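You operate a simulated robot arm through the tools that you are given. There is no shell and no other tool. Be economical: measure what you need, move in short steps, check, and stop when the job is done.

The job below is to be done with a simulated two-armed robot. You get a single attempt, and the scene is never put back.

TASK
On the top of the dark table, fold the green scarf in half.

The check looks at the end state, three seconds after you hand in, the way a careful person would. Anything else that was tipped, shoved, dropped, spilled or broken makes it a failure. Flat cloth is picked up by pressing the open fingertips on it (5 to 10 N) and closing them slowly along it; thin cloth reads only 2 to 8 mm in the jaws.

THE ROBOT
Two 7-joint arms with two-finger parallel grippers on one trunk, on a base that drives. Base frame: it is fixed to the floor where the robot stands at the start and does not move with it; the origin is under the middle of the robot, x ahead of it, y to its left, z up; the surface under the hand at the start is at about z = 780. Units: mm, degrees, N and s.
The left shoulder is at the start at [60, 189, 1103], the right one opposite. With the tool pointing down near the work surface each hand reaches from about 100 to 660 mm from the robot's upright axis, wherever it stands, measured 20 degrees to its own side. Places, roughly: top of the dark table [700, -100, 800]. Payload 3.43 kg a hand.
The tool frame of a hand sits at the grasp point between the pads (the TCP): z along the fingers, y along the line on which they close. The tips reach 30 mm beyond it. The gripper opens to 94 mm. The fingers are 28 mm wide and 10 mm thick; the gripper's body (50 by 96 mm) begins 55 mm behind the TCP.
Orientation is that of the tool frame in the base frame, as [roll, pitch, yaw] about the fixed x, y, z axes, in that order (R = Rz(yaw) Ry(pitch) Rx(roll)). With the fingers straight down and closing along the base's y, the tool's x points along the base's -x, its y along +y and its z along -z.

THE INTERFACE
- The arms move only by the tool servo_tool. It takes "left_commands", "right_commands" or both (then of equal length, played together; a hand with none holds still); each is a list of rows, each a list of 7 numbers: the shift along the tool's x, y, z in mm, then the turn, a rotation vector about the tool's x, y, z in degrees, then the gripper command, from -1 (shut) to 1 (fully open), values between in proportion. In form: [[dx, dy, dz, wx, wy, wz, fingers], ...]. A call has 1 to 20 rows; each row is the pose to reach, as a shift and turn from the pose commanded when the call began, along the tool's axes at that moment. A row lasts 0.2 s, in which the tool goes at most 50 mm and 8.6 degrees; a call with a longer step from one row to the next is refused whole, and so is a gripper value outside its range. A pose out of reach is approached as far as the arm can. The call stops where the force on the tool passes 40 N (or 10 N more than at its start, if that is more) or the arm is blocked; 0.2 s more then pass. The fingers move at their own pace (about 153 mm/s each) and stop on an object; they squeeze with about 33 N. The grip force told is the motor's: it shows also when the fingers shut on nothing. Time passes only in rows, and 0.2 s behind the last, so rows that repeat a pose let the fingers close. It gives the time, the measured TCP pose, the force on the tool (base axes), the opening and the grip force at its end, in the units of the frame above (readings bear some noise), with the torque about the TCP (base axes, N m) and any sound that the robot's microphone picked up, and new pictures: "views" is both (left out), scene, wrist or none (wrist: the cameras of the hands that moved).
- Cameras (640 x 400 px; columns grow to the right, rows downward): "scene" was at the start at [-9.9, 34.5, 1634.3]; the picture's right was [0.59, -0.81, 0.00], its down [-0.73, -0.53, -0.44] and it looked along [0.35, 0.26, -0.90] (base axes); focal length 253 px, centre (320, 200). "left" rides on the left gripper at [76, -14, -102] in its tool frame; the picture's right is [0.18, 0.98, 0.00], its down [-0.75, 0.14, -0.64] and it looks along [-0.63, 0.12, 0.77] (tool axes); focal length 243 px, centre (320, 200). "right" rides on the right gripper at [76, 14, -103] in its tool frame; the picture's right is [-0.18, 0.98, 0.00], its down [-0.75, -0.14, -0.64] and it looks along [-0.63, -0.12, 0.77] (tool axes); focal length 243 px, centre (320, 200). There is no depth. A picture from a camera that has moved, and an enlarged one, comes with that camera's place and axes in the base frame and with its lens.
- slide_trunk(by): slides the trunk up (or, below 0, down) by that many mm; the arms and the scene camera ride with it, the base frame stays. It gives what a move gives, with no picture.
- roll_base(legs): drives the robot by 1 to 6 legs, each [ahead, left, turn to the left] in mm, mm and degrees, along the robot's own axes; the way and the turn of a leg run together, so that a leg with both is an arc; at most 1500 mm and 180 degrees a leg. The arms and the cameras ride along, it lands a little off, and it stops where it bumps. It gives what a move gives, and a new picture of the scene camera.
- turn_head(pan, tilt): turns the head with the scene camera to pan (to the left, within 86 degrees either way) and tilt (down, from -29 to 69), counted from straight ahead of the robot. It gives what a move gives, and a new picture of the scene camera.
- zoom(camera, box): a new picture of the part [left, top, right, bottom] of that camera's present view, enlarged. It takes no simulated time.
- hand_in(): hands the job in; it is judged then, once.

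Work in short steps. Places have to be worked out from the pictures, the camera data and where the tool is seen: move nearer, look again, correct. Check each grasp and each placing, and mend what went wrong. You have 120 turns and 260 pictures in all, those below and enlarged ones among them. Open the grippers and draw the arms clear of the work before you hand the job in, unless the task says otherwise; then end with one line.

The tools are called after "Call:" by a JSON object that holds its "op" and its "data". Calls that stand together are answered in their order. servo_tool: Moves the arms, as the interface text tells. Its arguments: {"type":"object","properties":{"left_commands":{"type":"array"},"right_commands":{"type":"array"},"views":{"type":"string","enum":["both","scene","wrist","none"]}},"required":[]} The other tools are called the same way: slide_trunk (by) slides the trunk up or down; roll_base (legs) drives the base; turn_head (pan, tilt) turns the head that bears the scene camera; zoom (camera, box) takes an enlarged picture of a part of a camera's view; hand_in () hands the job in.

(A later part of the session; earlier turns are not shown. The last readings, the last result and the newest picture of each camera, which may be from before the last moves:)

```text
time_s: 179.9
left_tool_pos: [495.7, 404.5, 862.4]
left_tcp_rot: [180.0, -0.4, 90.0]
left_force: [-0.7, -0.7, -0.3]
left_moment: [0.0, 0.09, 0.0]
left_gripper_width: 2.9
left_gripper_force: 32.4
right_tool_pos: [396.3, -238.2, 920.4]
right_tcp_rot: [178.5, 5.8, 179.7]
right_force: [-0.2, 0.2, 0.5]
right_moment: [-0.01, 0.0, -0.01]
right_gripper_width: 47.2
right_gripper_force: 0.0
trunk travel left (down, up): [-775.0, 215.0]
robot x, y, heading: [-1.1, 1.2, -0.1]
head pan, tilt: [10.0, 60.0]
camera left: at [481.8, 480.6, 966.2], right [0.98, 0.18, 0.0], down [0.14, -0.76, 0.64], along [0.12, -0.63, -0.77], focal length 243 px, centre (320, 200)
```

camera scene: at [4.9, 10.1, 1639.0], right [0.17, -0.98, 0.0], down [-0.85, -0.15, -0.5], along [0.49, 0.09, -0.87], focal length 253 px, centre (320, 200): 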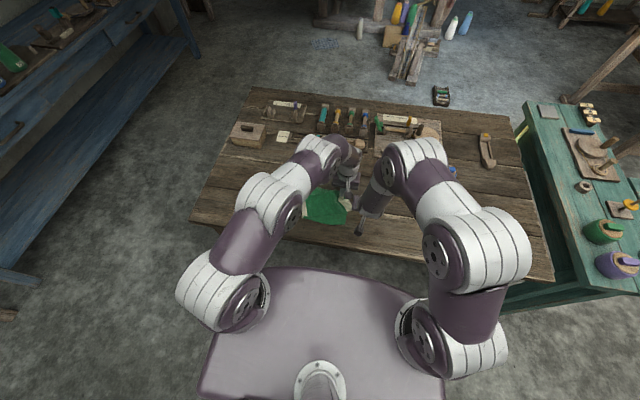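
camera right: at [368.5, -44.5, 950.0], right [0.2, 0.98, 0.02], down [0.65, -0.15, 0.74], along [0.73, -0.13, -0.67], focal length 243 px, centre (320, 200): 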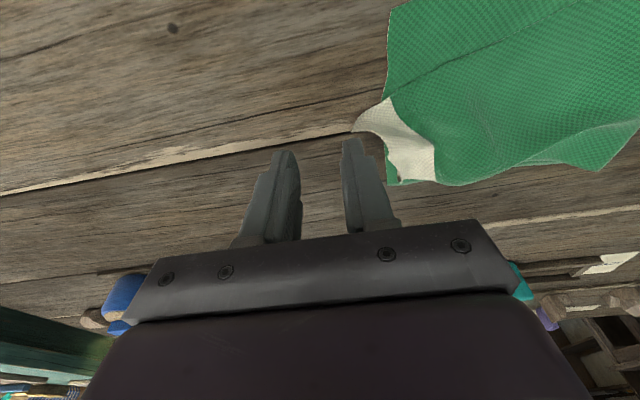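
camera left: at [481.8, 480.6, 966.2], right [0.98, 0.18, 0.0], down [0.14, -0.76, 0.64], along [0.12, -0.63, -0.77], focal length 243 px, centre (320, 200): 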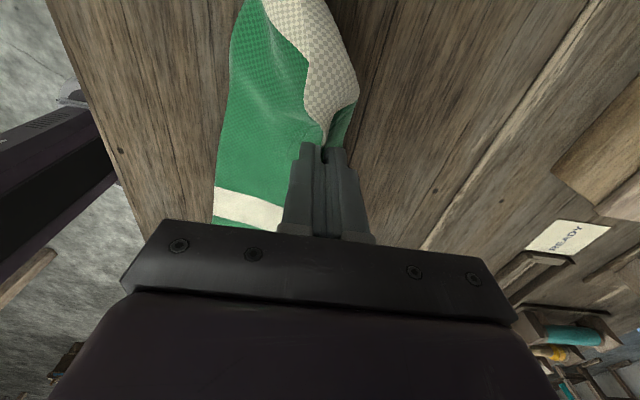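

Held. I'll carry the far corner over to about (565, 425), lay it down and release.

Call:
{"op": "servo_tool", "data": {"left_commands": [[5, 20, -12, 0, 0, 0, -1], [11, 40, -10, 0, 0, 0, -1], [16, 57, 5, 0, 0, 0, -1], [20, 67, 25, 0, 0, 0, -1], [21, 70, 40, 0, 0, 0, -1], [21, 70, 47, 0, 0, 0, -1], [21, 70, 48, 0, 0, 0, -0.85], [21, 70, 48, 0, 0, 0, -0.7], [21, 70, 30, 0, 0, 0, -0.7], [21, 65, -15, 0, 0, 0, -0.7], [21, 50, -60, 0, 0, 0, -0.7], [21, 30, -100, 0, 0, 0, -0.7]], "views": "wrist"}}

Call:
{"op": "zoom", "data": {"camera": "scene", "box": [200, 140, 380, 250]}}

```text
time_s: 182.5
left_tool_pos: [527.8, 421.7, 963.2]
left_tcp_rot: [179.9, -0.5, 89.9]
left_force: [-0.3, 0.6, 0.6]
left_moment: [0.03, 0.0, -0.02]
left_gripper_width: 14.1
left_gripper_force: 0.1
right_tool_pos: [394.1, -238.7, 920.3]
right_tcp_rot: [178.5, 5.9, 179.6]
right_force: [-0.2, 0.1, 0.3]
right_moment: [-0.01, -0.01, -0.01]
right_gripper_width: 47.0
right_gripper_force: 0.1
trunk travel left (down, up): [-775.0, 215.0]
robot x, y, heading: [-0.8, -6.1, -0.2]
head pan, tilt: [10.0, 60.0]
camera left: at [513.3, 498.3, 1066.4], right [0.98, 0.18, 0.0], down [0.14, -0.76, 0.64], along [0.12, -0.63, -0.77], focal length 243 px, centre (320, 200)
```

left: 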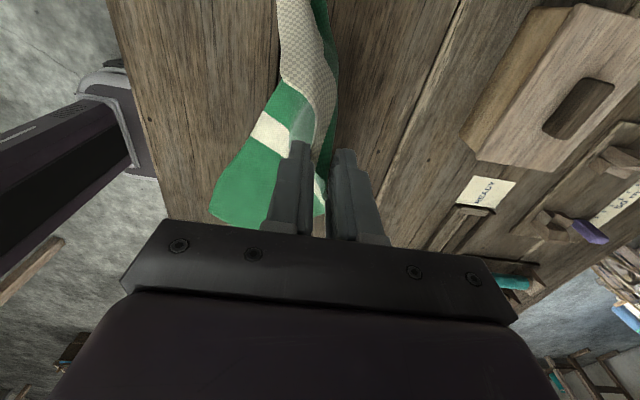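

```text
3.56 times, centred on (290, 195) of scene
camera zoom: at [3.9, 9.4, 1638.9], right [0.17, -0.98, 0.0], down [-0.85, -0.15, -0.5], along [0.49, 0.09, -0.87], focal length 899 px, centre (427, 218)
```

zoom: 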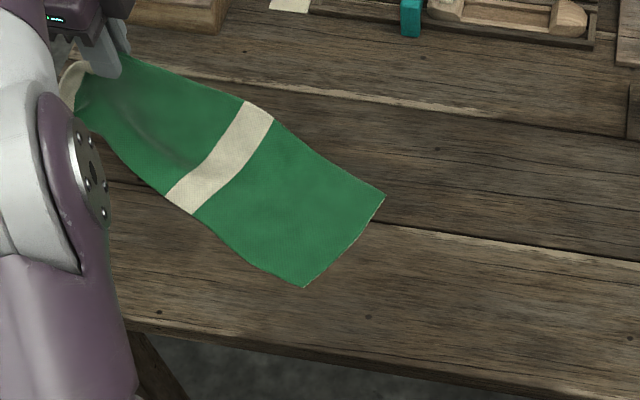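

The scarf is open again but swung diagonally. I'll straighten it by gripping the green end's mid-edge at ≈(446, 180) and dragging it toward −y. First I'll yaw the hand back and move there.

Call:
{"op": "servo_tool", "data": {"left_commands": [[-15, -4, -20, 0, 0, -8, -0.5], [-40, -12, -30, 0, 0, -16, -0.4], [-70, -22, -30, 0, 0, -24, -0.36], [-100, -32, -30, 0, 0, -32, -0.36], [-130, -42, -30, 0, 0, -40, -0.36], [-160, -54, -20, 0, 0, -48, -0.36], [-190, -64, 0, 0, 0, -56, -0.36], [-215, -74, 25, 0, 0, -64, -0.36], [-232, -82, 55, 0, 0, -72, -0.36], [-237, -82, 85, 0, 0, -80, -0.36], [-237, -82, 105, 0, 0, -88, -0.36], [-237, -82, 110, 0, 0, -90, -0.36]], "views": "wrist"}}

Call:
{"op": "zoom", "data": {"camera": "scene", "box": [160, 120, 380, 250]}}

```text
time_s: 185.1
left_tool_pos: [445.1, 187.4, 850.0]
left_tcp_rot: [179.5, 0.0, 180.0]
left_force: [-0.3, 1.0, -0.2]
left_moment: [-0.03, 0.02, -0.03]
left_gripper_width: 30.2
left_gripper_force: 0.1
right_tool_pos: [394.8, -238.4, 919.5]
right_tcp_rot: [178.5, 5.9, 179.7]
right_force: [1.1, 0.6, -0.3]
right_moment: [-0.01, -0.02, -0.01]
right_gripper_width: 47.0
right_gripper_force: 0.0
trunk travel left (down, up): [-775.0, 215.0]
robot x, y, heading: [-0.1, -0.3, 0.0]
head pan, tilt: [10.0, 60.0]
camera left: at [368.6, 173.6, 952.3], right [-0.18, 0.98, 0.01], down [0.75, 0.14, 0.64], along [0.63, 0.12, -0.76], focal length 243 px, centre (320, 200)
```

left: 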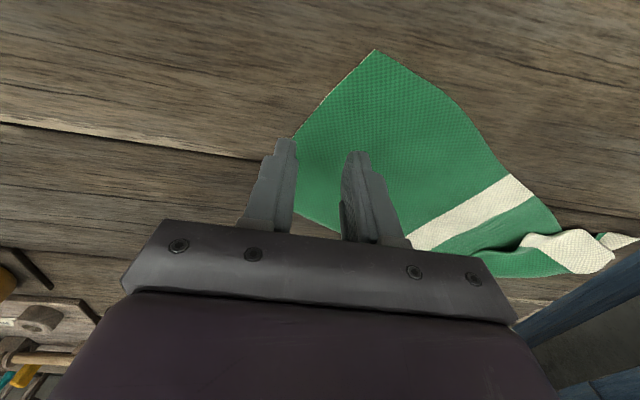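

```text
2.91 times, centred on (270, 185) of scene
camera zoom: at [5.7, 9.8, 1639.0], right [0.17, -0.98, 0.0], down [-0.85, -0.15, -0.5], along [0.49, 0.09, -0.87], focal length 736 px, centre (466, 244)
```

zoom: 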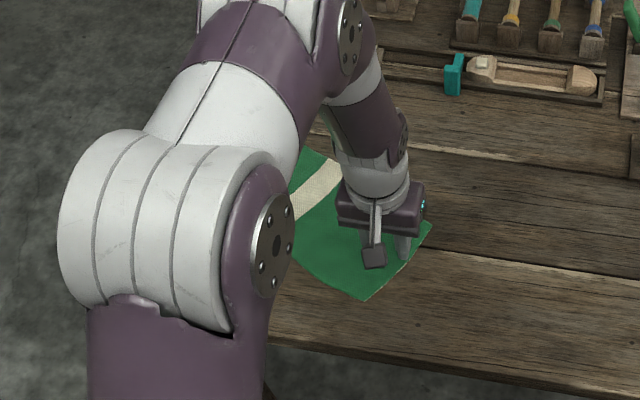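

The −y finger is just outside the edge, so I'll descend, press, and close.

Call:
{"op": "servo_tool", "data": {"left_commands": [[0, -3, 20, 0, 0, 0, -0.36], [0, -3, 33, 0, 0, 0, -0.36], [0, -3, 37, 0, 0, 0, -0.36], [0, -3, 39.5, 0, 0, 0, -0.36], [0, -3, 40, 0, 0, 0, -0.42], [0, -3, 40, 0, 0, 0, -0.5], [0, -3, 40, 0, 0, 0, -0.58], [0, -3, 40, 0, 0, 0, -0.66], [0, -3, 40, 0, 0, 0, -0.74], [0, -3, 40, 0, 0, 0, -0.82], [0, -3, 40, 0, 0, 0, -0.9], [0, -3, 40, 0, 0, 0, -1], [0, -3, 40, 0, 0, 0, -1], [0, -3, 40, 0, 0, 0, -1], [0, -5, 25, 0, 0, 0, -1], [0, -5, 25, 0, 0, 0, -1]], "views": "wrist"}}

```text
time_s: 188.5
left_tool_pos: [442.9, 182.9, 825.5]
left_tcp_rot: [179.4, 0.1, 179.9]
left_force: [-0.7, 0.5, 0.2]
left_moment: [-0.02, -0.02, 0.02]
left_gripper_width: 1.4
left_gripper_force: 32.4
right_tool_pos: [395.4, -239.4, 920.2]
right_tcp_rot: [178.5, 5.8, 179.7]
right_force: [-0.4, -0.6, -0.3]
right_moment: [0.0, -0.01, 0.01]
right_gripper_width: 46.9
right_gripper_force: 0.1
trunk travel left (down, up): [-775.0, 215.0]
robot x, y, heading: [3.3, 1.1, 0.0]
head pan, tilt: [10.0, 60.0]
camera left: at [367.6, 168.7, 928.3], right [-0.18, 0.98, 0.01], down [0.75, 0.13, 0.64], along [0.63, 0.12, -0.77], focal length 243 px, centre (320, 200)
```

left: 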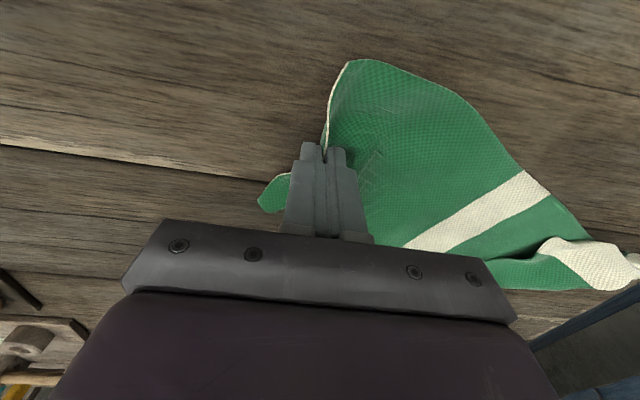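

Held by the edge. I'll drag it toward −y low over the table to straighten the scarf, ending at ≈(468, −60).

Call:
{"op": "servo_tool", "data": {"left_commands": [[-3, -30, 0, 0, 0, 0, -1], [-6, -65, 0, 0, 0, 0, -1], [-10, -100, 0, 0, 0, 0, -1], [-14, -135, 0, 0, 0, 0, -1], [-18, -170, 0, 0, 0, 0, -1], [-22, -205, 2, 0, 0, 0, -1], [-25, -235, 5, 0, 0, 0, -1], [-26, -245, 10, 0, 0, 0, -1], [-26, -245, 10, 0, 0, 0, -1]], "views": "wrist"}}

Call:
{"op": "zoom", "data": {"camera": "scene", "box": [200, 140, 400, 250]}}

```text
time_s: 190.5
left_tool_pos: [470.2, -62.5, 813.8]
left_tcp_rot: [179.6, 0.1, 179.8]
left_force: [-0.2, -0.3, 0.3]
left_moment: [0.03, -0.04, 0.01]
left_gripper_width: 1.8
left_gripper_force: 33.4
right_tool_pos: [395.8, -237.7, 920.5]
right_tcp_rot: [178.5, 5.8, 179.7]
right_force: [-0.5, -0.1, 0.1]
right_moment: [0.0, -0.01, 0.02]
right_gripper_width: 46.7
right_gripper_force: 0.1
trunk travel left (down, up): [-775.0, 215.0]
robot x, y, heading: [0.8, 2.6, -0.0]
head pan, tilt: [10.0, 60.0]
camera left: at [394.0, -76.5, 916.3], right [-0.18, 0.98, 0.01], down [0.75, 0.13, 0.64], along [0.63, 0.12, -0.77], focal length 243 px, centre (320, 200)
```

left: 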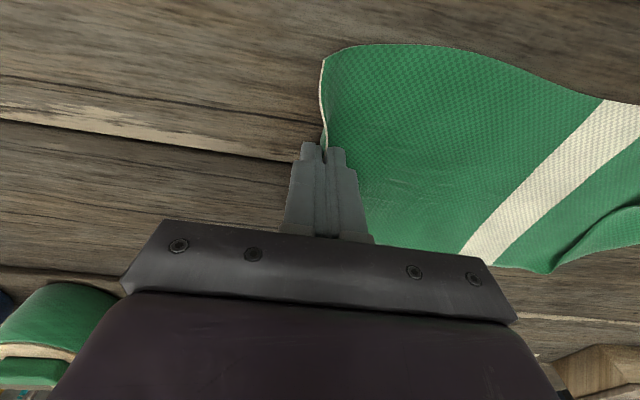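

```text
3.20 times, centred on (300, 195) of scene
camera zoom: at [5.7, 9.9, 1639.0], right [0.17, -0.98, 0.0], down [-0.85, -0.15, -0.5], along [0.49, 0.09, -0.87], focal length 809 px, centre (384, 216)
```

zoom: 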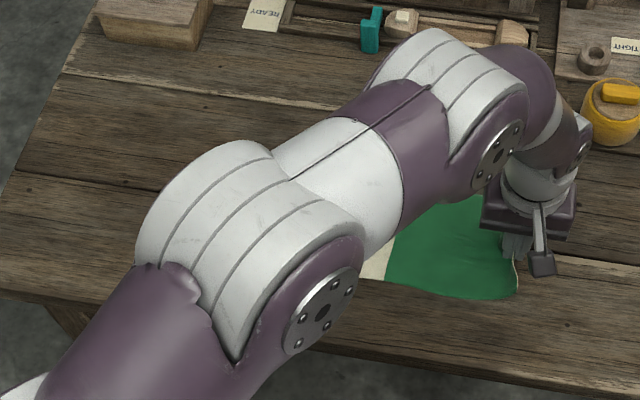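

Straightening well. I'll release here and withdraw up and to the left for a clear look.

Call:
{"op": "servo_tool", "data": {"left_commands": [[0, 0, 0, 0, 0, 0, -0.85], [0, 0, 0, 0, 0, 0, -0.75], [0, 0, -15, 0, 0, 0, -0.75], [0, 0, -55, 0, 0, 0, -0.75], [0, 10, -100, 0, 0, 0, -0.75], [0, 45, -130, 0, 0, 0, -0.75], [0, 90, -145, 0, 0, 0, -0.75], [0, 135, -155, 0, 0, 0, -0.75], [5, 180, -165, 0, 0, 0, -0.75], [10, 225, -170, 0, 0, 0, -0.75], [15, 270, -170, 0, 0, 0, -0.75], [15, 315, -170, 0, 0, 0, -0.75], [15, 360, -170, 0, 0, 0, -0.75], [15, 405, -170, 0, 0, 0, -0.75], [15, 430, -170, 0, 0, 0, -0.75]], "views": "wrist"}}

Call:
{"op": "zoom", "data": {"camera": "scene", "box": [200, 140, 400, 250]}}

```text
time_s: 193.7
left_tool_pos: [455.3, 368.0, 985.7]
left_tcp_rot: [179.4, 0.1, 179.8]
left_force: [-0.3, -0.9, 0.0]
left_moment: [0.02, 0.02, 0.01]
left_gripper_width: 11.8
left_gripper_force: 0.0
right_tool_pos: [395.2, -238.4, 920.7]
right_tcp_rot: [178.5, 5.8, 179.8]
right_force: [0.7, 0.1, -0.7]
right_moment: [0.01, 0.01, 0.03]
right_gripper_width: 47.1
right_gripper_force: 0.0
trunk travel left (down, up): [-775.0, 215.0]
robot x, y, heading: [-1.9, -2.4, 0.5]
head pan, tilt: [10.0, 60.0]
camera left: at [379.1, 353.6, 1089.3], right [-0.18, 0.98, 0.01], down [0.75, 0.13, 0.64], along [0.63, 0.12, -0.77], focal length 243 px, centre (320, 200)
```

left: 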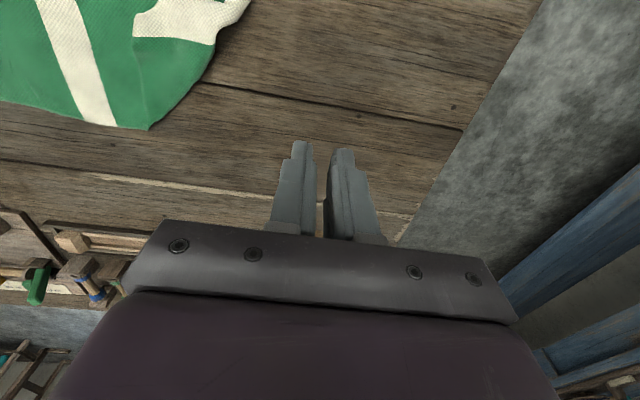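

```text
3.20 times, centred on (300, 195) of scene
camera zoom: at [5.9, 10.4, 1639.0], right [0.17, -0.98, 0.0], down [-0.85, -0.15, -0.5], along [0.49, 0.09, -0.87], focal length 809 px, centre (384, 216)
```

zoom: 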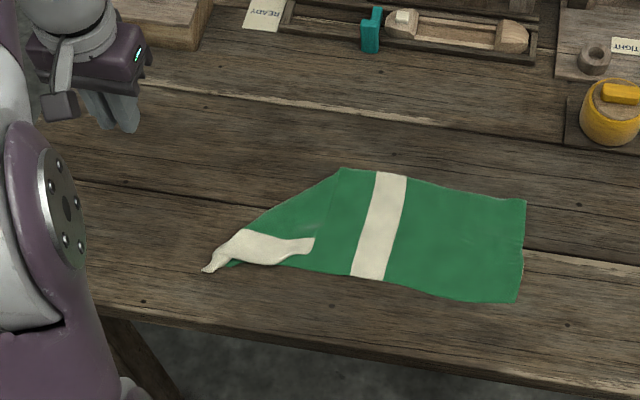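

The green half is flat and aligned (end at y≈−69, x 403–544). Only the white end's far corner is folded over, lying at ≈(432, 178); it belongs at (545, 321). I'll go down on it.

Call:
{"op": "servo_tool", "data": {"left_commands": [[5, -40, 20, 0, 0, 0, -0.5], [10, -80, 45, 0, 0, 0, -0.36], [15, -120, 70, 0, 0, 0, -0.36], [20, -155, 100, 0, 0, 0, -0.36], [22, -175, 135, 0, 0, 0, -0.36], [23, -181, 150, 0, 0, 0, -0.36], [23, -181, 150, 0, 0, 0, -0.36]], "views": "wrist"}}

```text
time_s: 195.3
left_tool_pos: [430.6, 187.6, 835.7]
left_tcp_rot: [179.6, 0.1, 179.9]
left_force: [0.1, 0.6, -0.2]
left_moment: [-0.02, 0.0, 0.01]
left_gripper_width: 30.1
left_gripper_force: 0.0
right_tool_pos: [395.4, -237.8, 919.7]
right_tcp_rot: [178.5, 5.8, 179.7]
right_force: [0.7, -0.4, -0.3]
right_moment: [0.01, -0.03, 0.05]
right_gripper_width: 47.1
right_gripper_force: 0.1
trunk travel left (down, up): [-775.0, 215.0]
robot x, y, heading: [-1.8, -1.2, -0.1]
head pan, tilt: [10.0, 60.0]
camera left: at [354.9, 173.6, 938.7], right [-0.18, 0.98, 0.01], down [0.75, 0.13, 0.64], along [0.63, 0.12, -0.76], focal length 243 px, centre (320, 200)
```

left: 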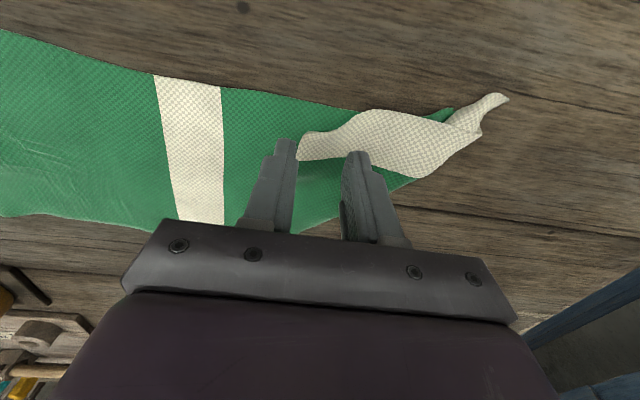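

The short edge is at x 425–447, y≈175, so the alignment is good. I'll press firmer this time (≈812), close and lift.

Call:
{"op": "servo_tool", "data": {"left_commands": [[-5, 0, 12, 0, 0, 0, -0.36], [-5, 0, 20, 0, 0, 0, -0.36], [-5, 0, 23.5, 0, 0, 0, -0.36], [-5, 0, 24.5, 0, 0, 0, -0.4], [-5, 0, 24.7, 0, 0, 0, -0.46], [-5, 0, 24.7, 0, 0, 0, -0.52], [-5, 0, 24.7, 0, 0, 0, -0.58], [-5, 0, 24.7, 0, 0, 0, -0.64], [-5, 0, 24.7, 0, 0, 0, -0.7], [-5, 0, 24.7, 0, 0, 0, -0.76], [-5, 0, 24.7, 0, 0, 0, -0.82], [-5, 0, 24.7, 0, 0, 0, -0.9], [-5, 0, 24.7, 0, 0, 0, -1], [-5, 0, 24.7, 0, 0, 0, -1], [-5, 0, 24.7, 0, 0, 0, -1], [-5, 0, 0, 0, 0, 0, -1], [-5, 5, -30, 0, 0, 0, -1], [-5, 5, -30, 0, 0, 0, -1]], "views": "wrist"}}

```text
time_s: 198.0
left_tool_pos: [437.2, 187.4, 812.4]
left_tcp_rot: [179.6, 0.3, 179.9]
left_force: [-4.3, 1.4, 24.3]
left_moment: [0.16, 0.35, 0.0]
left_gripper_width: 2.2
left_gripper_force: 32.9
right_tool_pos: [394.1, -238.8, 921.2]
right_tcp_rot: [178.4, 5.9, 179.7]
right_force: [0.1, -0.6, 0.0]
right_moment: [-0.02, 0.01, -0.05]
right_gripper_width: 47.1
right_gripper_force: 0.1
trunk travel left (down, up): [-775.0, 215.0]
robot x, y, heading: [0.0, -4.2, -0.2]
head pan, tilt: [10.0, 60.0]
stopped in row 13 (left hand): the force on the tool passed its limit at 40 N (the readings are from after the stop); the commanded pose is now the measured one
camera left: at [360.8, 173.4, 914.8], right [-0.18, 0.98, 0.01], down [0.75, 0.13, 0.65], along [0.64, 0.12, -0.76], focal length 243 px, centre (320, 200)
```

left: 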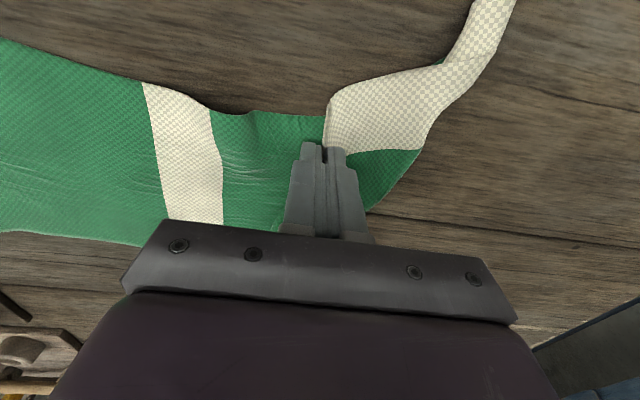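

Closed on cloth at 2.2 mm. I'll lift to see whether it's the flap alone.

Call:
{"op": "servo_tool", "data": {"left_commands": [[0, 0, -10, 0, 0, 0, -1], [0, 2, -35, 0, 0, 0, -1], [-5, 8, -65, 0, 0, 0, -1], [-10, 15, -85, 0, 0, 0, -1], [-10, 15, -85, 0, 0, 0, -1]], "views": "wrist"}}

```text
time_s: 199.2
left_tool_pos: [448.5, 202.5, 894.7]
left_tcp_rot: [179.6, 0.0, 179.9]
left_force: [0.3, -0.2, -0.5]
left_moment: [0.0, -0.01, -0.04]
left_gripper_width: 2.1
left_gripper_force: 33.2
right_tool_pos: [394.0, -237.1, 919.5]
right_tcp_rot: [178.5, 5.8, 179.7]
right_force: [-0.3, 0.5, -0.1]
right_moment: [0.0, -0.03, -0.01]
right_gripper_width: 47.2
right_gripper_force: 0.1
trunk travel left (down, up): [-775.0, 215.0]
robot x, y, heading: [1.0, 1.0, 0.0]
head pan, tilt: [10.0, 60.0]
camera left: at [373.2, 188.7, 997.7], right [-0.18, 0.98, 0.01], down [0.75, 0.13, 0.64], along [0.63, 0.12, -0.76], focal length 243 px, centre (320, 200)
```

left: 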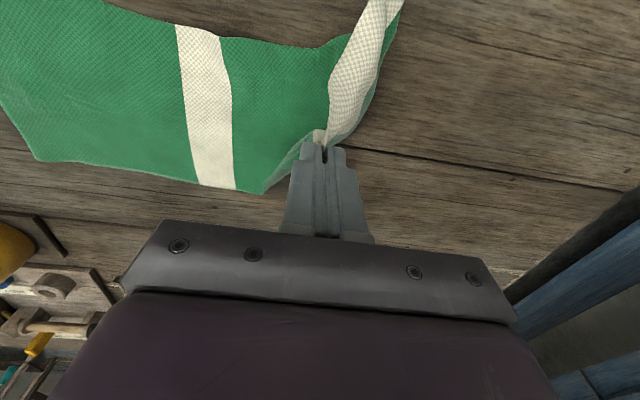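

Just the flap corner. I'll carry it to its place at (542, 322), lay it, release and rise to look.

Call:
{"op": "servo_tool", "data": {"left_commands": [[-22, 23, -20, 0, 0, 0, -1], [-45, 50, -25, 0, 0, 0, -1], [-65, 80, -12, 0, 0, 0, -1], [-80, 102, 18, 0, 0, 0, -1], [-90, 117, 50, 0, 0, 0, -1], [-93, 124, 70, 0, 0, 0, -1], [-94, 126, 80, 0, 0, 0, -1], [-94, 126, 81, 0, 0, 0, -0.85], [-94, 126, 81, 0, 0, 0, -0.7], [-94, 126, 65, 0, 0, 0, -0.7], [-94, 126, 25, 0, 0, 0, -0.7], [-80, 126, -20, 0, 0, 0, -0.7], [-50, 126, -50, 0, 0, 0, -0.6]], "views": "wrist"}}

Call:
{"op": "zoom", "data": {"camera": "scene", "box": [200, 140, 400, 250]}}

```text
time_s: 202.0
left_tool_pos: [499.4, 329.0, 946.8]
left_tcp_rot: [179.5, 0.2, 179.9]
left_force: [-0.2, -0.6, 0.8]
left_moment: [-0.01, -0.04, 0.01]
left_gripper_width: 18.7
left_gripper_force: 0.0
right_tool_pos: [393.6, -238.5, 920.2]
right_tcp_rot: [178.4, 6.0, 179.7]
right_force: [-0.6, 0.3, -0.1]
right_moment: [0.0, -0.03, 0.01]
right_gripper_width: 46.9
right_gripper_force: 0.1
trunk travel left (down, up): [-775.0, 215.0]
robot x, y, heading: [2.7, -1.9, -0.2]
head pan, tilt: [10.0, 60.0]
camera left: at [422.5, 315.0, 1050.3], right [-0.18, 0.98, 0.01], down [0.75, 0.13, 0.65], along [0.63, 0.12, -0.76], focal length 243 px, centre (320, 200)
```

left: 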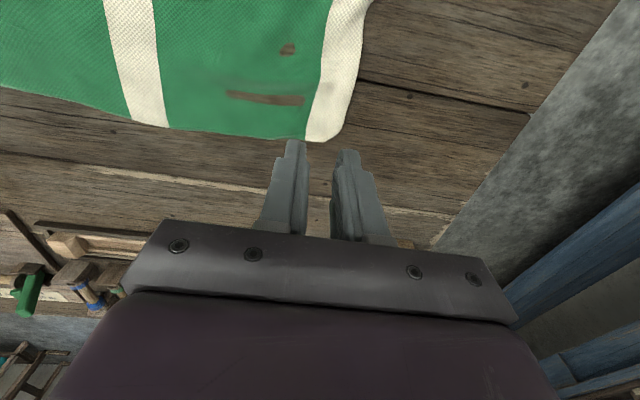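

```text
3.20 times, centred on (300, 195) of scene
camera zoom: at [3.6, 9.6, 1638.9], right [0.17, -0.98, 0.0], down [-0.85, -0.15, -0.5], along [0.49, 0.09, -0.87], focal length 809 px, centre (384, 216)
```

zoom: 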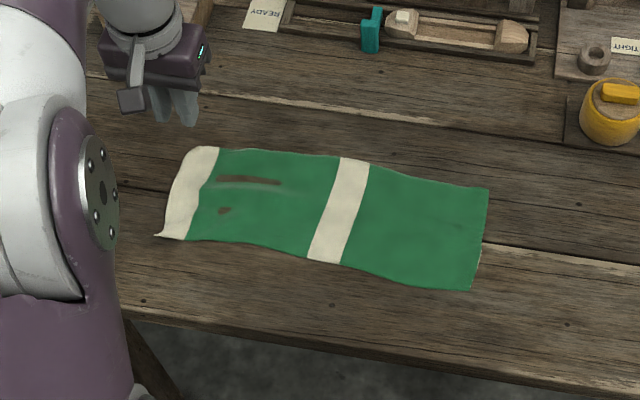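

Flat again: left end edge at y≈361 (mid x≈478), right end at y≈−16…−23. I'll repeat the edge grip at the centre.

Call:
{"op": "servo_tool", "data": {"left_commands": [[8, 8, 30, 0, 0, 0, -0.4], [16, 18, 70, 0, 0, 0, -0.4], [22, 25, 105, 0, 0, 0, -0.4], [22, 25, 128, 0, 0, 0, -0.4], [22, 25, 132, 0, 0, 0, -0.4]], "views": "wrist"}}

```text
time_s: 203.2
left_tool_pos: [475.4, 353.1, 814.1]
left_tcp_rot: [179.5, 0.1, 179.9]
left_force: [0.5, 0.2, 0.1]
left_moment: [0.01, 0.01, -0.02]
left_gripper_width: 28.1
left_gripper_force: 0.1
right_tool_pos: [396.4, -237.9, 920.9]
right_tcp_rot: [178.4, 5.8, 179.7]
right_force: [0.3, 0.1, 0.8]
right_moment: [-0.04, 0.02, 0.02]
right_gripper_width: 47.5
right_gripper_force: 0.1
trunk travel left (down, up): [-775.0, 215.0]
robot x, y, heading: [-0.1, -2.2, 0.1]
head pan, tilt: [10.0, 60.0]
camera left: at [400.4, 338.9, 917.4], right [-0.18, 0.98, 0.01], down [0.75, 0.13, 0.64], along [0.63, 0.12, -0.76], focal length 243 px, centre (320, 200)
```

left: 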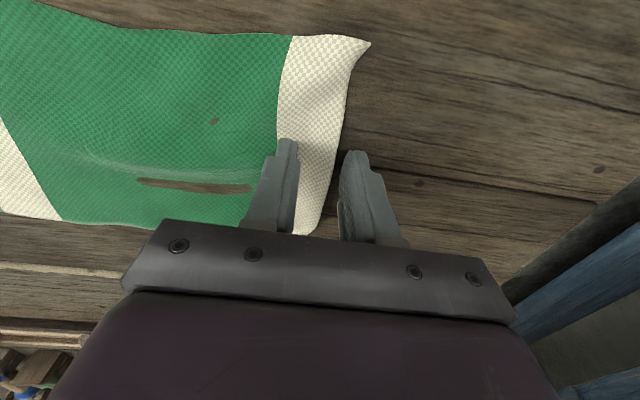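

The edge is inside the jaw. Press, close slowly, lift 20 mm.

Call:
{"op": "servo_tool", "data": {"left_commands": [[0, 0, 1.5, 0, 0, 0, -0.4], [0, 0, 3, 0, 0, 0, -0.4], [0, 0, 3.8, 0, 0, 0, -0.4], [0, 0, 3.8, 0, 0, 0, -0.48], [0, 0, 3.8, 0, 0, 0, -0.55], [0, 0, 3.8, 0, 0, 0, -0.62], [0, 0, 3.8, 0, 0, 0, -0.69], [0, 0, 3.8, 0, 0, 0, -0.76], [0, 0, 3.8, 0, 0, 0, -0.83], [0, 0, 3.8, 0, 0, 0, -0.9], [0, 0, 3.8, 0, 0, 0, -1], [0, 0, 3.8, 0, 0, 0, -1], [0, 0, 3.8, 0, 0, 0, -1], [0, -2, -8, 0, 0, 0, -1], [0, -6, -20, 0, 0, 0, -1], [0, -6, -20, 0, 0, 0, -1]], "views": "wrist"}}

```text
time_s: 206.6
left_tool_pos: [477.1, 348.5, 834.3]
left_tcp_rot: [179.7, 0.2, 180.0]
left_force: [-0.8, 0.0, -0.2]
left_moment: [-0.03, -0.02, -0.01]
left_gripper_width: 2.0
left_gripper_force: 33.4
right_tool_pos: [396.2, -238.1, 920.7]
right_tcp_rot: [178.4, 5.8, 179.6]
right_force: [-0.7, 0.4, 0.4]
right_moment: [0.02, 0.01, 0.01]
right_gripper_width: 46.9
right_gripper_force: 0.0
trunk travel left (down, up): [-775.0, 215.0]
robot x, y, heading: [1.0, -2.4, 0.2]
head pan, tilt: [10.0, 60.0]
camera left: at [400.3, 334.6, 937.0], right [-0.18, 0.98, 0.01], down [0.75, 0.14, 0.64], along [0.63, 0.12, -0.76], focal length 243 px, centre (320, 200)
```

left: 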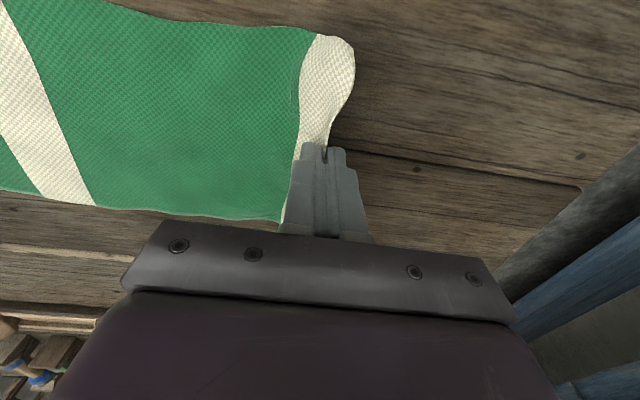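

Good edge grip. Now the full fold in one smooth, slightly tauter arc about y≈171, ending at y≈−16, holding.

Call:
{"op": "servo_tool", "data": {"left_commands": [[0, -7, -23, 0, 0, 0, -1], [0, -20, -53, 0, 0, 0, -1], [0, -43, -85, 0, 0, 0, -1], [0, -73, -111, 0, 0, 0, -1], [0, -108, -130, 0, 0, 0, -1], [0, -145, -143, 0, 0, 0, -1], [0, -183, -148, 0, 0, 0, -1], [0, -221, -144, 0, 0, 0, -1], [0, -258, -133, 0, 0, 0, -1], [0, -291, -114, 0, 0, 0, -1], [0, -318, -88, 0, 0, 0, -1], [0, -339, -60, 0, 0, 0, -1], [0, -353, -32, 0, 0, 0, -1], [0, -360, -8, 0, 0, 0, -1], [0, -364, 8, 0, 0, 0, -1], [0, -364, 8, 0, 0, 0, -1]], "views": "wrist"}}

Call:
{"op": "zoom", "data": {"camera": "scene", "box": [240, 150, 400, 250]}}

```text
time_s: 210.0
left_tool_pos: [477.0, -15.6, 822.6]
left_tcp_rot: [179.5, 0.1, 179.9]
left_force: [-0.5, -0.5, 0.5]
left_moment: [-0.04, 0.0, -0.03]
left_gripper_width: 1.9
left_gripper_force: 32.6
right_tool_pos: [396.3, -238.2, 919.1]
right_tcp_rot: [178.6, 5.8, 179.7]
right_force: [-0.5, -1.3, 0.4]
right_moment: [-0.01, -0.02, -0.02]
right_gripper_width: 47.0
right_gripper_force: 0.1
trunk travel left (down, up): [-775.0, 215.0]
robot x, y, heading: [1.0, 6.9, -0.1]
head pan, tilt: [10.0, 60.0]
camera left: at [399.4, -30.5, 925.8], right [-0.18, 0.98, 0.01], down [0.75, 0.13, 0.65], along [0.63, 0.12, -0.76], focal length 243 px, centre (320, 200)
```

left: 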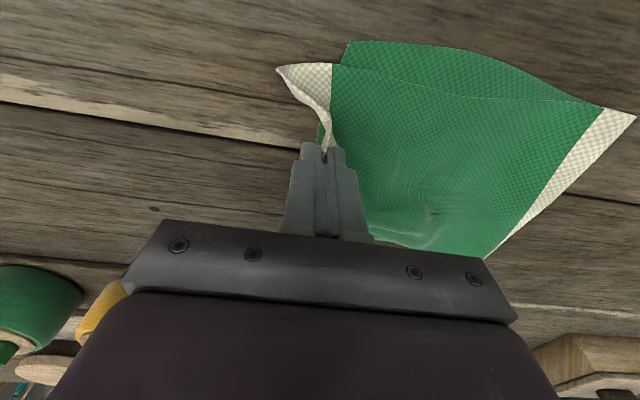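

```text
4.00 times, centred on (320, 200) of scene
camera zoom: at [5.6, 10.0, 1639.0], right [0.17, -0.98, 0.0], down [-0.85, -0.15, -0.5], along [0.49, 0.09, -0.87], focal length 1011 px, centre (320, 200)
```

zoom: 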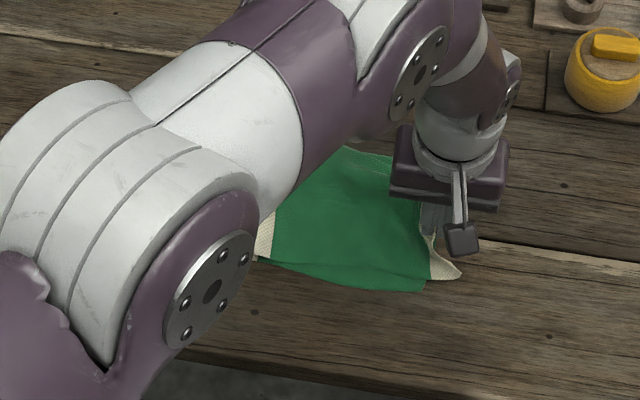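

Excellent: far cleaner this time, with the near strip opened out. I'll shift +8 mm in y while lowering, release, and withdraw to look.

Call:
{"op": "servo_tool", "data": {"left_commands": [[0, 5, 4, 0, 0, 0, -1], [0, 8, 8, 0, 0, 0, -1], [0, 8, 9, 0, 0, 0, -0.88], [0, 8, 9, 0, 0, 0, -0.8], [0, 8, 0, 0, 0, 0, -0.8], [0, 8, -40, 0, 0, 0, -0.8], [0, 10, -85, 0, 0, 0, -0.8], [0, 40, -120, 0, 0, 0, -0.75], [0, 85, -135, 0, 0, 0, -0.75], [5, 130, -145, 0, 0, 0, -0.75], [15, 173, -155, 0, 0, 0, -0.75], [25, 216, -160, 0, 0, 0, -0.75], [35, 260, -160, 0, 0, 0, -0.75], [45, 300, -160, 0, 0, 0, -0.75]], "views": "none"}}

Call:
{"op": "zoom", "data": {"camera": "scene", "box": [270, 160, 390, 240]}}

Call:
{"op": "zoom", "data": {"camera": "right", "box": [400, 0, 640, 200]}}

```text
time_s: 213.0
left_tool_pos: [430.8, 283.8, 983.3]
left_tcp_rot: [179.7, 0.1, 179.9]
left_force: [0.1, -0.5, 0.1]
left_moment: [-0.05, 0.01, 0.0]
left_gripper_width: 12.0
left_gripper_force: 0.1
right_tool_pos: [394.7, -237.5, 920.1]
right_tcp_rot: [178.5, 5.8, 179.7]
right_force: [1.0, 0.4, -0.1]
right_moment: [-0.01, -0.01, -0.02]
right_gripper_width: 47.0
right_gripper_force: 0.1
trunk travel left (down, up): [-775.0, 215.0]
robot x, y, heading: [1.5, 3.4, -0.2]
head pan, tilt: [10.0, 60.0]
```

```text
5.00 times, centred on (330, 200) of scene
camera zoom: at [5.2, 11.6, 1639.0], right [0.17, -0.98, 0.0], down [-0.85, -0.15, -0.5], along [0.49, 0.09, -0.87], focal length 1264 px, centre (270, 200)
```

zoom: 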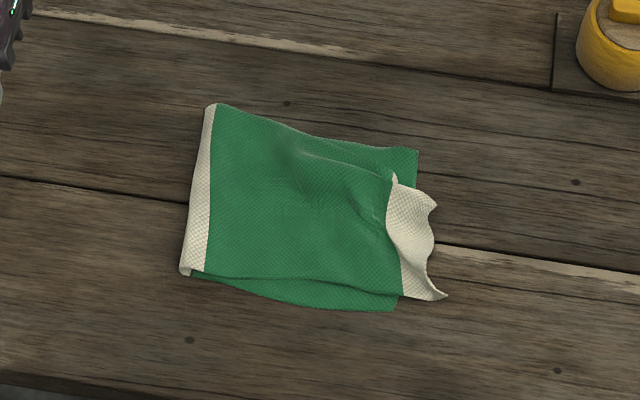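

```text
2.00 times, centred on (520, 100) of right
camera zoom: at [309.6, -224.9, 1015.6], right [0.19, 0.98, 0.04], down [0.68, -0.16, 0.71], along [0.71, -0.1, -0.7], focal length 485 px, centre (-80, 400)
```

zoom: 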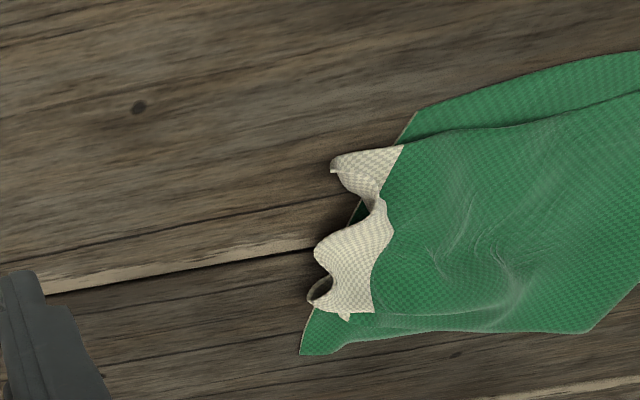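

A proper fold now. Remaining mismatch: far corner (505, −27) vs (555, −19), near corner (428, −42) vs (411, −7). I'll yaw the left hand 90° and use two fingertips pressed on the strip to spread it sideways and nudge it to +y.

Call:
{"op": "servo_tool", "data": {"left_commands": [[-3, -25, 0, 0, 0, 8, 0.06], [-6, -55, 0, 0, 0, 16, 0.06], [-9, -85, 5, 0, 0, 24, 0.06], [-12, -115, 10, 0, 0, 32, 0.06], [-16, -145, 15, 0, 0, 40, 0.06], [-20, -175, 25, 0, 0, 48, 0.06], [-24, -205, 35, 0, 0, 56, 0.06], [-28, -235, 50, 0, 0, 64, 0.06], [-31, -262, 70, 0, 0, 72, 0.06], [-34, -285, 95, 0, 0, 80, 0.06], [-34, -299, 125, 0, 0, 88, 0.06], [-34, -300, 145, 0, 0, 90, 0.06], [-34, -300, 150, 0, 0, 90, 0.06]], "views": "wrist"}}

```text
time_s: 215.8
left_tool_pos: [465.4, -16.8, 833.0]
left_tcp_rot: [179.9, -0.4, 89.8]
left_force: [0.4, -0.3, 0.2]
left_moment: [0.01, -0.01, 0.0]
left_gripper_width: 50.0
left_gripper_force: 0.1
right_tool_pos: [395.7, -238.1, 920.4]
right_tcp_rot: [178.5, 5.8, 179.8]
right_force: [0.1, 0.1, 0.1]
right_moment: [-0.01, 0.0, 0.02]
right_gripper_width: 46.9
right_gripper_force: 0.1
trunk travel left (down, up): [-775.0, 215.0]
robot x, y, heading: [-4.8, -1.8, -0.1]
head pan, tilt: [10.0, 60.0]
camera left: at [451.3, 60.2, 937.6], right [0.98, 0.18, 0.0], down [0.14, -0.76, 0.64], along [0.12, -0.62, -0.77], focal length 243 px, centre (320, 200)
```

left: 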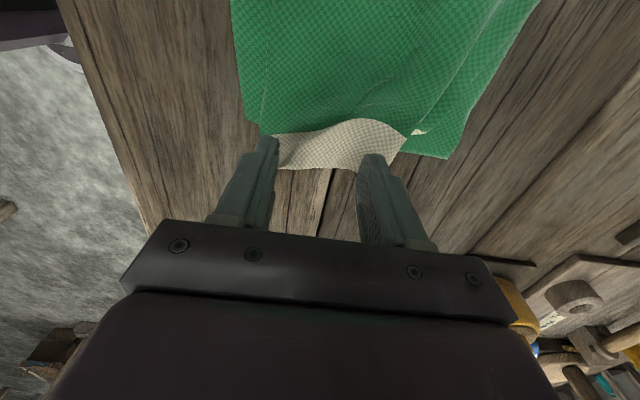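

The strip spans x≈437–523 between/under the fingers. I'll shift +6 in x and come down to contact.

Call:
{"op": "servo_tool", "data": {"left_commands": [[0, 6, 10, 0, 0, 0, 0.06], [0, 6, 18, 0, 0, 0, 0.06], [0, 6, 20.5, 0, 0, 0, 0.06], [0, 6, 21.5, 0, 0, 0, 0.06]], "views": "none"}}

```text
time_s: 216.8
left_tool_pos: [470.2, -16.3, 814.6]
left_tcp_rot: [179.7, -0.3, 89.9]
left_force: [0.2, 0.6, 5.7]
left_moment: [0.05, -0.05, -0.01]
left_gripper_width: 50.0
left_gripper_force: 0.1
right_tool_pos: [395.0, -238.2, 921.5]
right_tcp_rot: [178.4, 5.8, 179.6]
right_force: [0.0, -0.3, -0.8]
right_moment: [-0.01, 0.01, -0.04]
right_gripper_width: 47.1
right_gripper_force: 0.0
trunk travel left (down, up): [-775.0, 215.0]
robot x, y, heading: [-0.2, -1.8, 0.0]
head pan, tilt: [10.0, 60.0]
```

Contact at 5.7 N. Now I'll press a touch, open the fingers slowly while moving +8 in x, then nudge +12 in y, and lift.

Call:
{"op": "servo_tool", "data": {"left_commands": [[0, 0, 1, 0, 0, 0, 0.06], [0, 1, 1.2, 0, 0, 0, 0.16], [0, 2, 1.2, 0, 0, 0, 0.26], [0, 3, 1.2, 0, 0, 0, 0.36], [0, 4, 1.2, 0, 0, 0, 0.46], [0, 5, 1.2, 0, 0, 0, 0.56], [0, 6, 1.2, 0, 0, 0, 0.66], [0, 7, 1.2, 0, 0, 0, 0.76], [0, 8, 1.2, 0, 0, 0, 0.86], [0, 9, 1.2, 0, 0, 0, 1], [0, 9, 1.2, 0, 0, 0, 1], [4, 9, 1.2, 0, 0, 0, 1], [8, 9, 1.2, 0, 0, 0, 1], [12, 9, 1.2, 0, 0, 0, 1], [12, 9, -5, 0, 0, 0, 1], [12, 9, -35, 0, 0, 0, 1], [12, 9, -60, 0, 0, 0, 1]], "views": "wrist"}}

```text
time_s: 220.4
left_tool_pos: [478.9, -5.5, 871.8]
left_tcp_rot: [179.9, -0.5, 89.8]
left_force: [-0.3, -0.2, 0.1]
left_moment: [0.0, 0.02, -0.02]
left_gripper_width: 93.8
left_gripper_force: 0.0
right_tool_pos: [397.1, -237.3, 920.1]
right_tcp_rot: [178.5, 5.7, 179.7]
right_force: [-0.2, -0.3, 0.4]
right_moment: [0.01, -0.03, 0.01]
right_gripper_width: 47.1
right_gripper_force: 0.0
trunk travel left (down, up): [-775.0, 215.0]
robot x, y, heading: [-0.2, 2.8, 0.1]
head pan, tilt: [10.0, 60.0]
camera left: at [464.3, 72.3, 974.9], right [0.98, 0.18, 0.0], down [0.14, -0.76, 0.64], along [0.12, -0.62, -0.77], focal length 243 px, centre (320, 200)
```

left: 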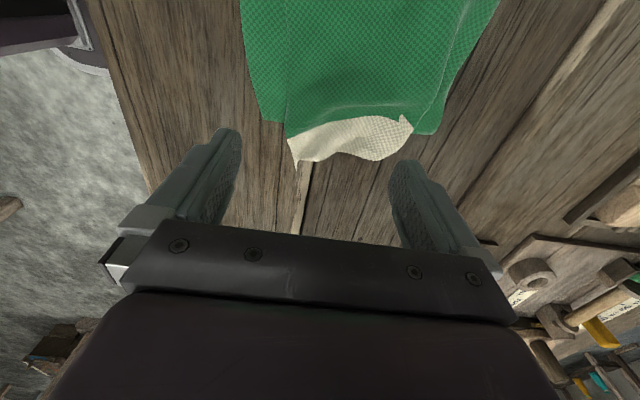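

That spread the strip evenly (everything also moved ~20 mm in +x). Now both corners are ~30 mm inward and overhang ~33 mm. I'll press again on the strip and drag +y while opening further.

Call:
{"op": "servo_tool", "data": {"left_commands": [[-10, 12, 15, 0, 0, 0, 0.5], [-20, 25, 35, 0, 0, 0, 0.19], [-20, 25, 52, 0, 0, 0, 0.19], [-20, 25, 57, 0, 0, 0, 0.19], [-20, 25, 59, 0, 0, 0, 0.19], [-18, 25, 59.5, 0, 0, 0, 0.27], [-14, 25, 59.5, 0, 0, 0, 0.36], [-10, 25, 59.5, 0, 0, 0, 0.45], [-6, 25, 59.5, 0, 0, 0, 0.54], [-2, 25, 59.5, 0, 0, 0, 0.63], [2, 25, 59.5, 0, 0, 0, 0.72], [6, 25, 59.5, 0, 0, 0, 0.81], [10, 25, 59.5, 0, 0, 0, 0.9], [13, 25, 59.5, 0, 0, 0, 0.9], [13, 25, 50, 0, 0, 0, 0.9], [13, 25, 15, 0, 0, 0, 0.9], [13, 25, -20, 0, 0, 0, 0.9]], "views": "wrist"}}

```text
time_s: 224.0
left_tool_pos: [503.7, 8.6, 893.1]
left_tcp_rot: [179.9, -0.5, 89.8]
left_force: [-0.1, -0.9, -0.1]
left_moment: [-0.02, 0.0, 0.02]
left_gripper_width: 89.4
left_gripper_force: 0.1
right_tool_pos: [395.2, -239.1, 920.6]
right_tcp_rot: [178.5, 5.8, 179.6]
right_force: [-0.8, 0.3, 0.2]
right_moment: [0.0, 0.0, 0.01]
right_gripper_width: 46.8
right_gripper_force: 0.0
trunk travel left (down, up): [-775.0, 215.0]
robot x, y, heading: [2.9, 2.6, 0.1]
head pan, tilt: [10.0, 60.0]
camera left: at [489.7, 84.9, 996.2], right [0.98, 0.18, 0.0], down [0.14, -0.76, 0.64], along [0.12, -0.62, -0.77], focal length 243 px, centre (320, 200)
```

left: 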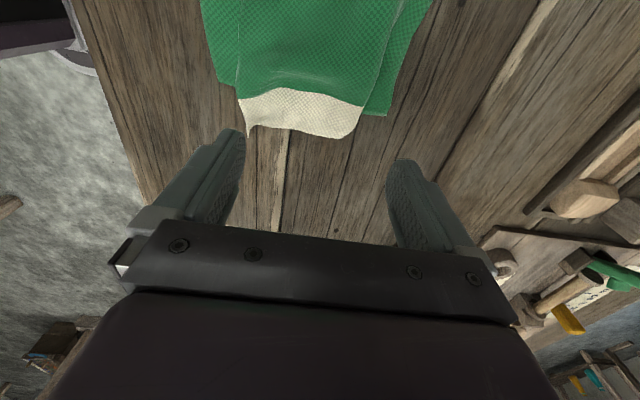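

Very good. The remaining error: the top overhangs the bottom end (y≈20) by ~35 mm, so the fold is ~17 mm off-centre. I'll re-grip the overhanging edge centre over bare table and re-lay it 35 mm back: yaw back and descend at (488, −8).

Call:
{"op": "servo_tool", "data": {"left_commands": [[-2, -2, -5, 0, 0, -8, 0.5], [-4, -4, -5, 0, 0, -16, 0], [-6, -6, 0, 0, 0, -24, -0.4], [-8, -8, 5, 0, 0, -32, -0.4], [-10, -10, 12, 0, 0, -40, -0.4], [-12, -12, 20, 0, 0, -48, -0.4], [-14, -14, 30, 0, 0, -56, -0.4], [-16, -16, 40, 0, 0, -64, -0.4], [-17, -16, 52, 0, 0, -72, -0.4], [-17, -16, 62, 0, 0, -80, -0.4], [-17, -16, 68, 0, 0, -88, -0.4], [-17, -16, 70, 0, 0, -90, -0.4]], "views": "wrist"}}

```text
time_s: 226.6
left_tool_pos: [488.9, -9.3, 821.8]
left_tcp_rot: [179.5, 0.2, -179.9]
left_force: [0.8, -0.3, 0.2]
left_moment: [-0.01, 0.0, 0.0]
left_gripper_width: 27.9
left_gripper_force: 0.0
right_tool_pos: [394.9, -239.4, 920.4]
right_tcp_rot: [178.5, 5.8, 179.7]
right_force: [0.2, -0.5, -0.1]
right_moment: [0.01, 0.0, -0.01]
right_gripper_width: 47.0
right_gripper_force: 0.0
trunk travel left (down, up): [-775.0, 215.0]
robot x, y, heading: [-4.7, 0.9, 0.2]
head pan, tilt: [10.0, 60.0]
camera left: at [412.8, -22.1, 925.2], right [-0.18, 0.98, 0.01], down [0.75, 0.14, 0.64], along [0.63, 0.13, -0.76], focal length 243 px, centre (320, 200)
```

left: 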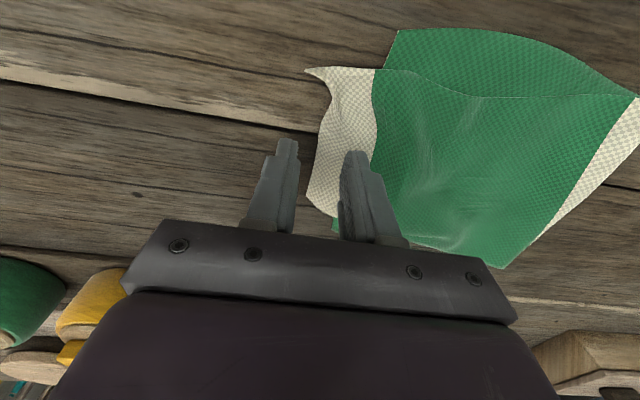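

The edge lies midway between the jaws. Press, close slowly, lift slightly.

Call:
{"op": "servo_tool", "data": {"left_commands": [[0, 2, 7, 0, 0, 0, -0.4], [0, 2, 9.5, 0, 0, 0, -0.4], [0, 2, 10.8, 0, 0, 0, -0.4], [0, 2, 10.8, 0, 0, 0, -0.48], [0, 2, 10.8, 0, 0, 0, -0.55], [0, 2, 10.8, 0, 0, 0, -0.62], [0, 2, 10.8, 0, 0, 0, -0.69], [0, 2, 10.8, 0, 0, 0, -0.76], [0, 2, 10.8, 0, 0, 0, -0.83], [0, 2, 10.8, 0, 0, 0, -0.9], [0, 2, 10.8, 0, 0, 0, -1], [0, 2, 10.8, 0, 0, 0, -1], [0, 2, 10.8, 0, 0, 0, -1], [0, 6, -5, 0, 0, 0, -1], [0, 10, -15, 0, 0, 0, -1]], "views": "wrist"}}

```text
time_s: 229.8
left_tool_pos: [488.3, 1.5, 838.5]
left_tcp_rot: [179.5, 0.2, 179.9]
left_force: [-0.3, 0.5, -0.3]
left_moment: [-0.01, 0.02, -0.02]
left_gripper_width: 1.6
left_gripper_force: 33.4
right_tool_pos: [395.1, -237.5, 921.0]
right_tcp_rot: [178.4, 5.7, 179.6]
right_force: [0.2, 0.1, 0.4]
right_moment: [0.0, -0.02, 0.02]
right_gripper_width: 47.3
right_gripper_force: 0.1
trunk travel left (down, up): [-775.0, 215.0]
robot x, y, heading: [-0.0, -1.2, 0.1]
head pan, tilt: [10.0, 60.0]
camera left: at [412.0, -12.4, 941.1], right [-0.18, 0.98, 0.01], down [0.75, 0.13, 0.64], along [0.63, 0.12, -0.76], focal length 243 px, centre (320, 200)
```

left: 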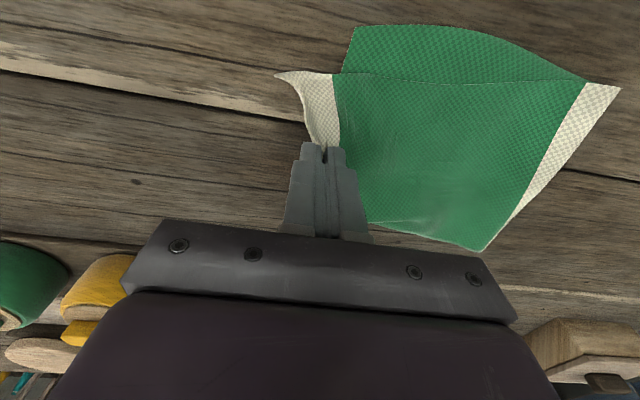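

Held by the edge; the bottom end is now at y≈8. I'll swing up and back to reset the fold, then re-lay along the arc to y≈14, release and rise.

Call:
{"op": "servo_tool", "data": {"left_commands": [[0, 13, -32, 0, 0, 0, -1], [0, 36, -64, 0, 0, 0, -1], [0, 68, -86, 0, 0, 0, -1], [0, 98, -94, 0, 0, 0, -1], [0, 98, -94, 0, 0, 0, -1], [0, 73, -92, 0, 0, 0, -1], [0, 56, -80, 0, 0, 0, -1], [0, 39, -56, 0, 0, 0, -1], [0, 26, -30, 0, 0, 0, -1], [0, 18, -6, 0, 0, 0, -1], [0, 14, 12, 0, 0, 0, -1], [0, 14, 22, 0, 0, 0, -1], [0, 14, 24, 0, 0, 0, -0.88], [0, 14, 24, 0, 0, 0, -0.8], [0, 14, 10, 0, 0, 0, -0.8], [0, 14, -35, 0, 0, 0, -0.8], [0, 14, -80, 0, 0, 0, -0.8], [0, 50, -110, 0, 0, 0, -0.8], [0, 95, -130, 0, 0, 0, -0.8], [5, 140, -140, 0, 0, 0, -0.8]], "views": "none"}}

Call:
{"op": "servo_tool", "data": {"left_commands": [[10, 40, -5, 0, 0, 0, -0.8], [20, 80, -10, 0, 0, 0, -0.8], [30, 120, -10, 0, 0, 0, -0.8], [40, 160, -10, 0, 0, 0, -0.8]], "views": "none"}}

Call:
{"op": "zoom", "data": {"camera": "scene", "box": [260, 150, 380, 230]}}

```text
time_s: 234.0
left_tool_pos: [482.6, 142.2, 978.0]
left_tcp_rot: [179.6, 0.2, 179.9]
left_force: [0.3, 0.4, 0.4]
left_moment: [0.02, 0.0, -0.01]
left_gripper_width: 9.4
left_gripper_force: 0.0
right_tool_pos: [394.8, -237.9, 920.4]
right_tcp_rot: [178.5, 5.8, 179.7]
right_force: [0.0, -0.6, -1.1]
right_moment: [-0.03, -0.01, 0.01]
right_gripper_width: 46.9
right_gripper_force: 0.0
trunk travel left (down, up): [-775.0, 215.0]
robot x, y, heading: [-2.6, -1.4, 0.1]
head pan, tilt: [10.0, 60.0]
```

```text
time_s: 235.0
left_tool_pos: [440.8, 303.7, 987.6]
left_tcp_rot: [179.6, 0.0, 179.9]
left_force: [-0.3, 0.5, 1.1]
left_moment: [-0.02, 0.02, 0.01]
left_gripper_width: 9.3
left_gripper_force: 0.2
right_tool_pos: [395.3, -236.7, 921.5]
right_tcp_rot: [178.7, 5.7, 179.7]
right_force: [-0.1, 0.1, 0.0]
right_moment: [0.0, -0.03, -0.03]
right_gripper_width: 47.1
right_gripper_force: 0.1
trunk travel left (down, up): [-775.0, 215.0]
robot x, y, heading: [0.1, 1.5, 0.4]
head pan, tilt: [10.0, 60.0]
```

```text
5.00 times, centred on (320, 190) of scene
camera zoom: at [5.1, 12.0, 1639.0], right [0.17, -0.98, 0.0], down [-0.85, -0.15, -0.5], along [0.49, 0.09, -0.87], focal length 1264 px, centre (320, 250)
```

zoom: 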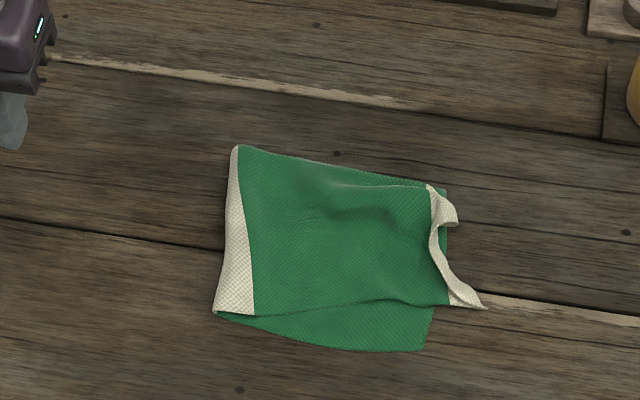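

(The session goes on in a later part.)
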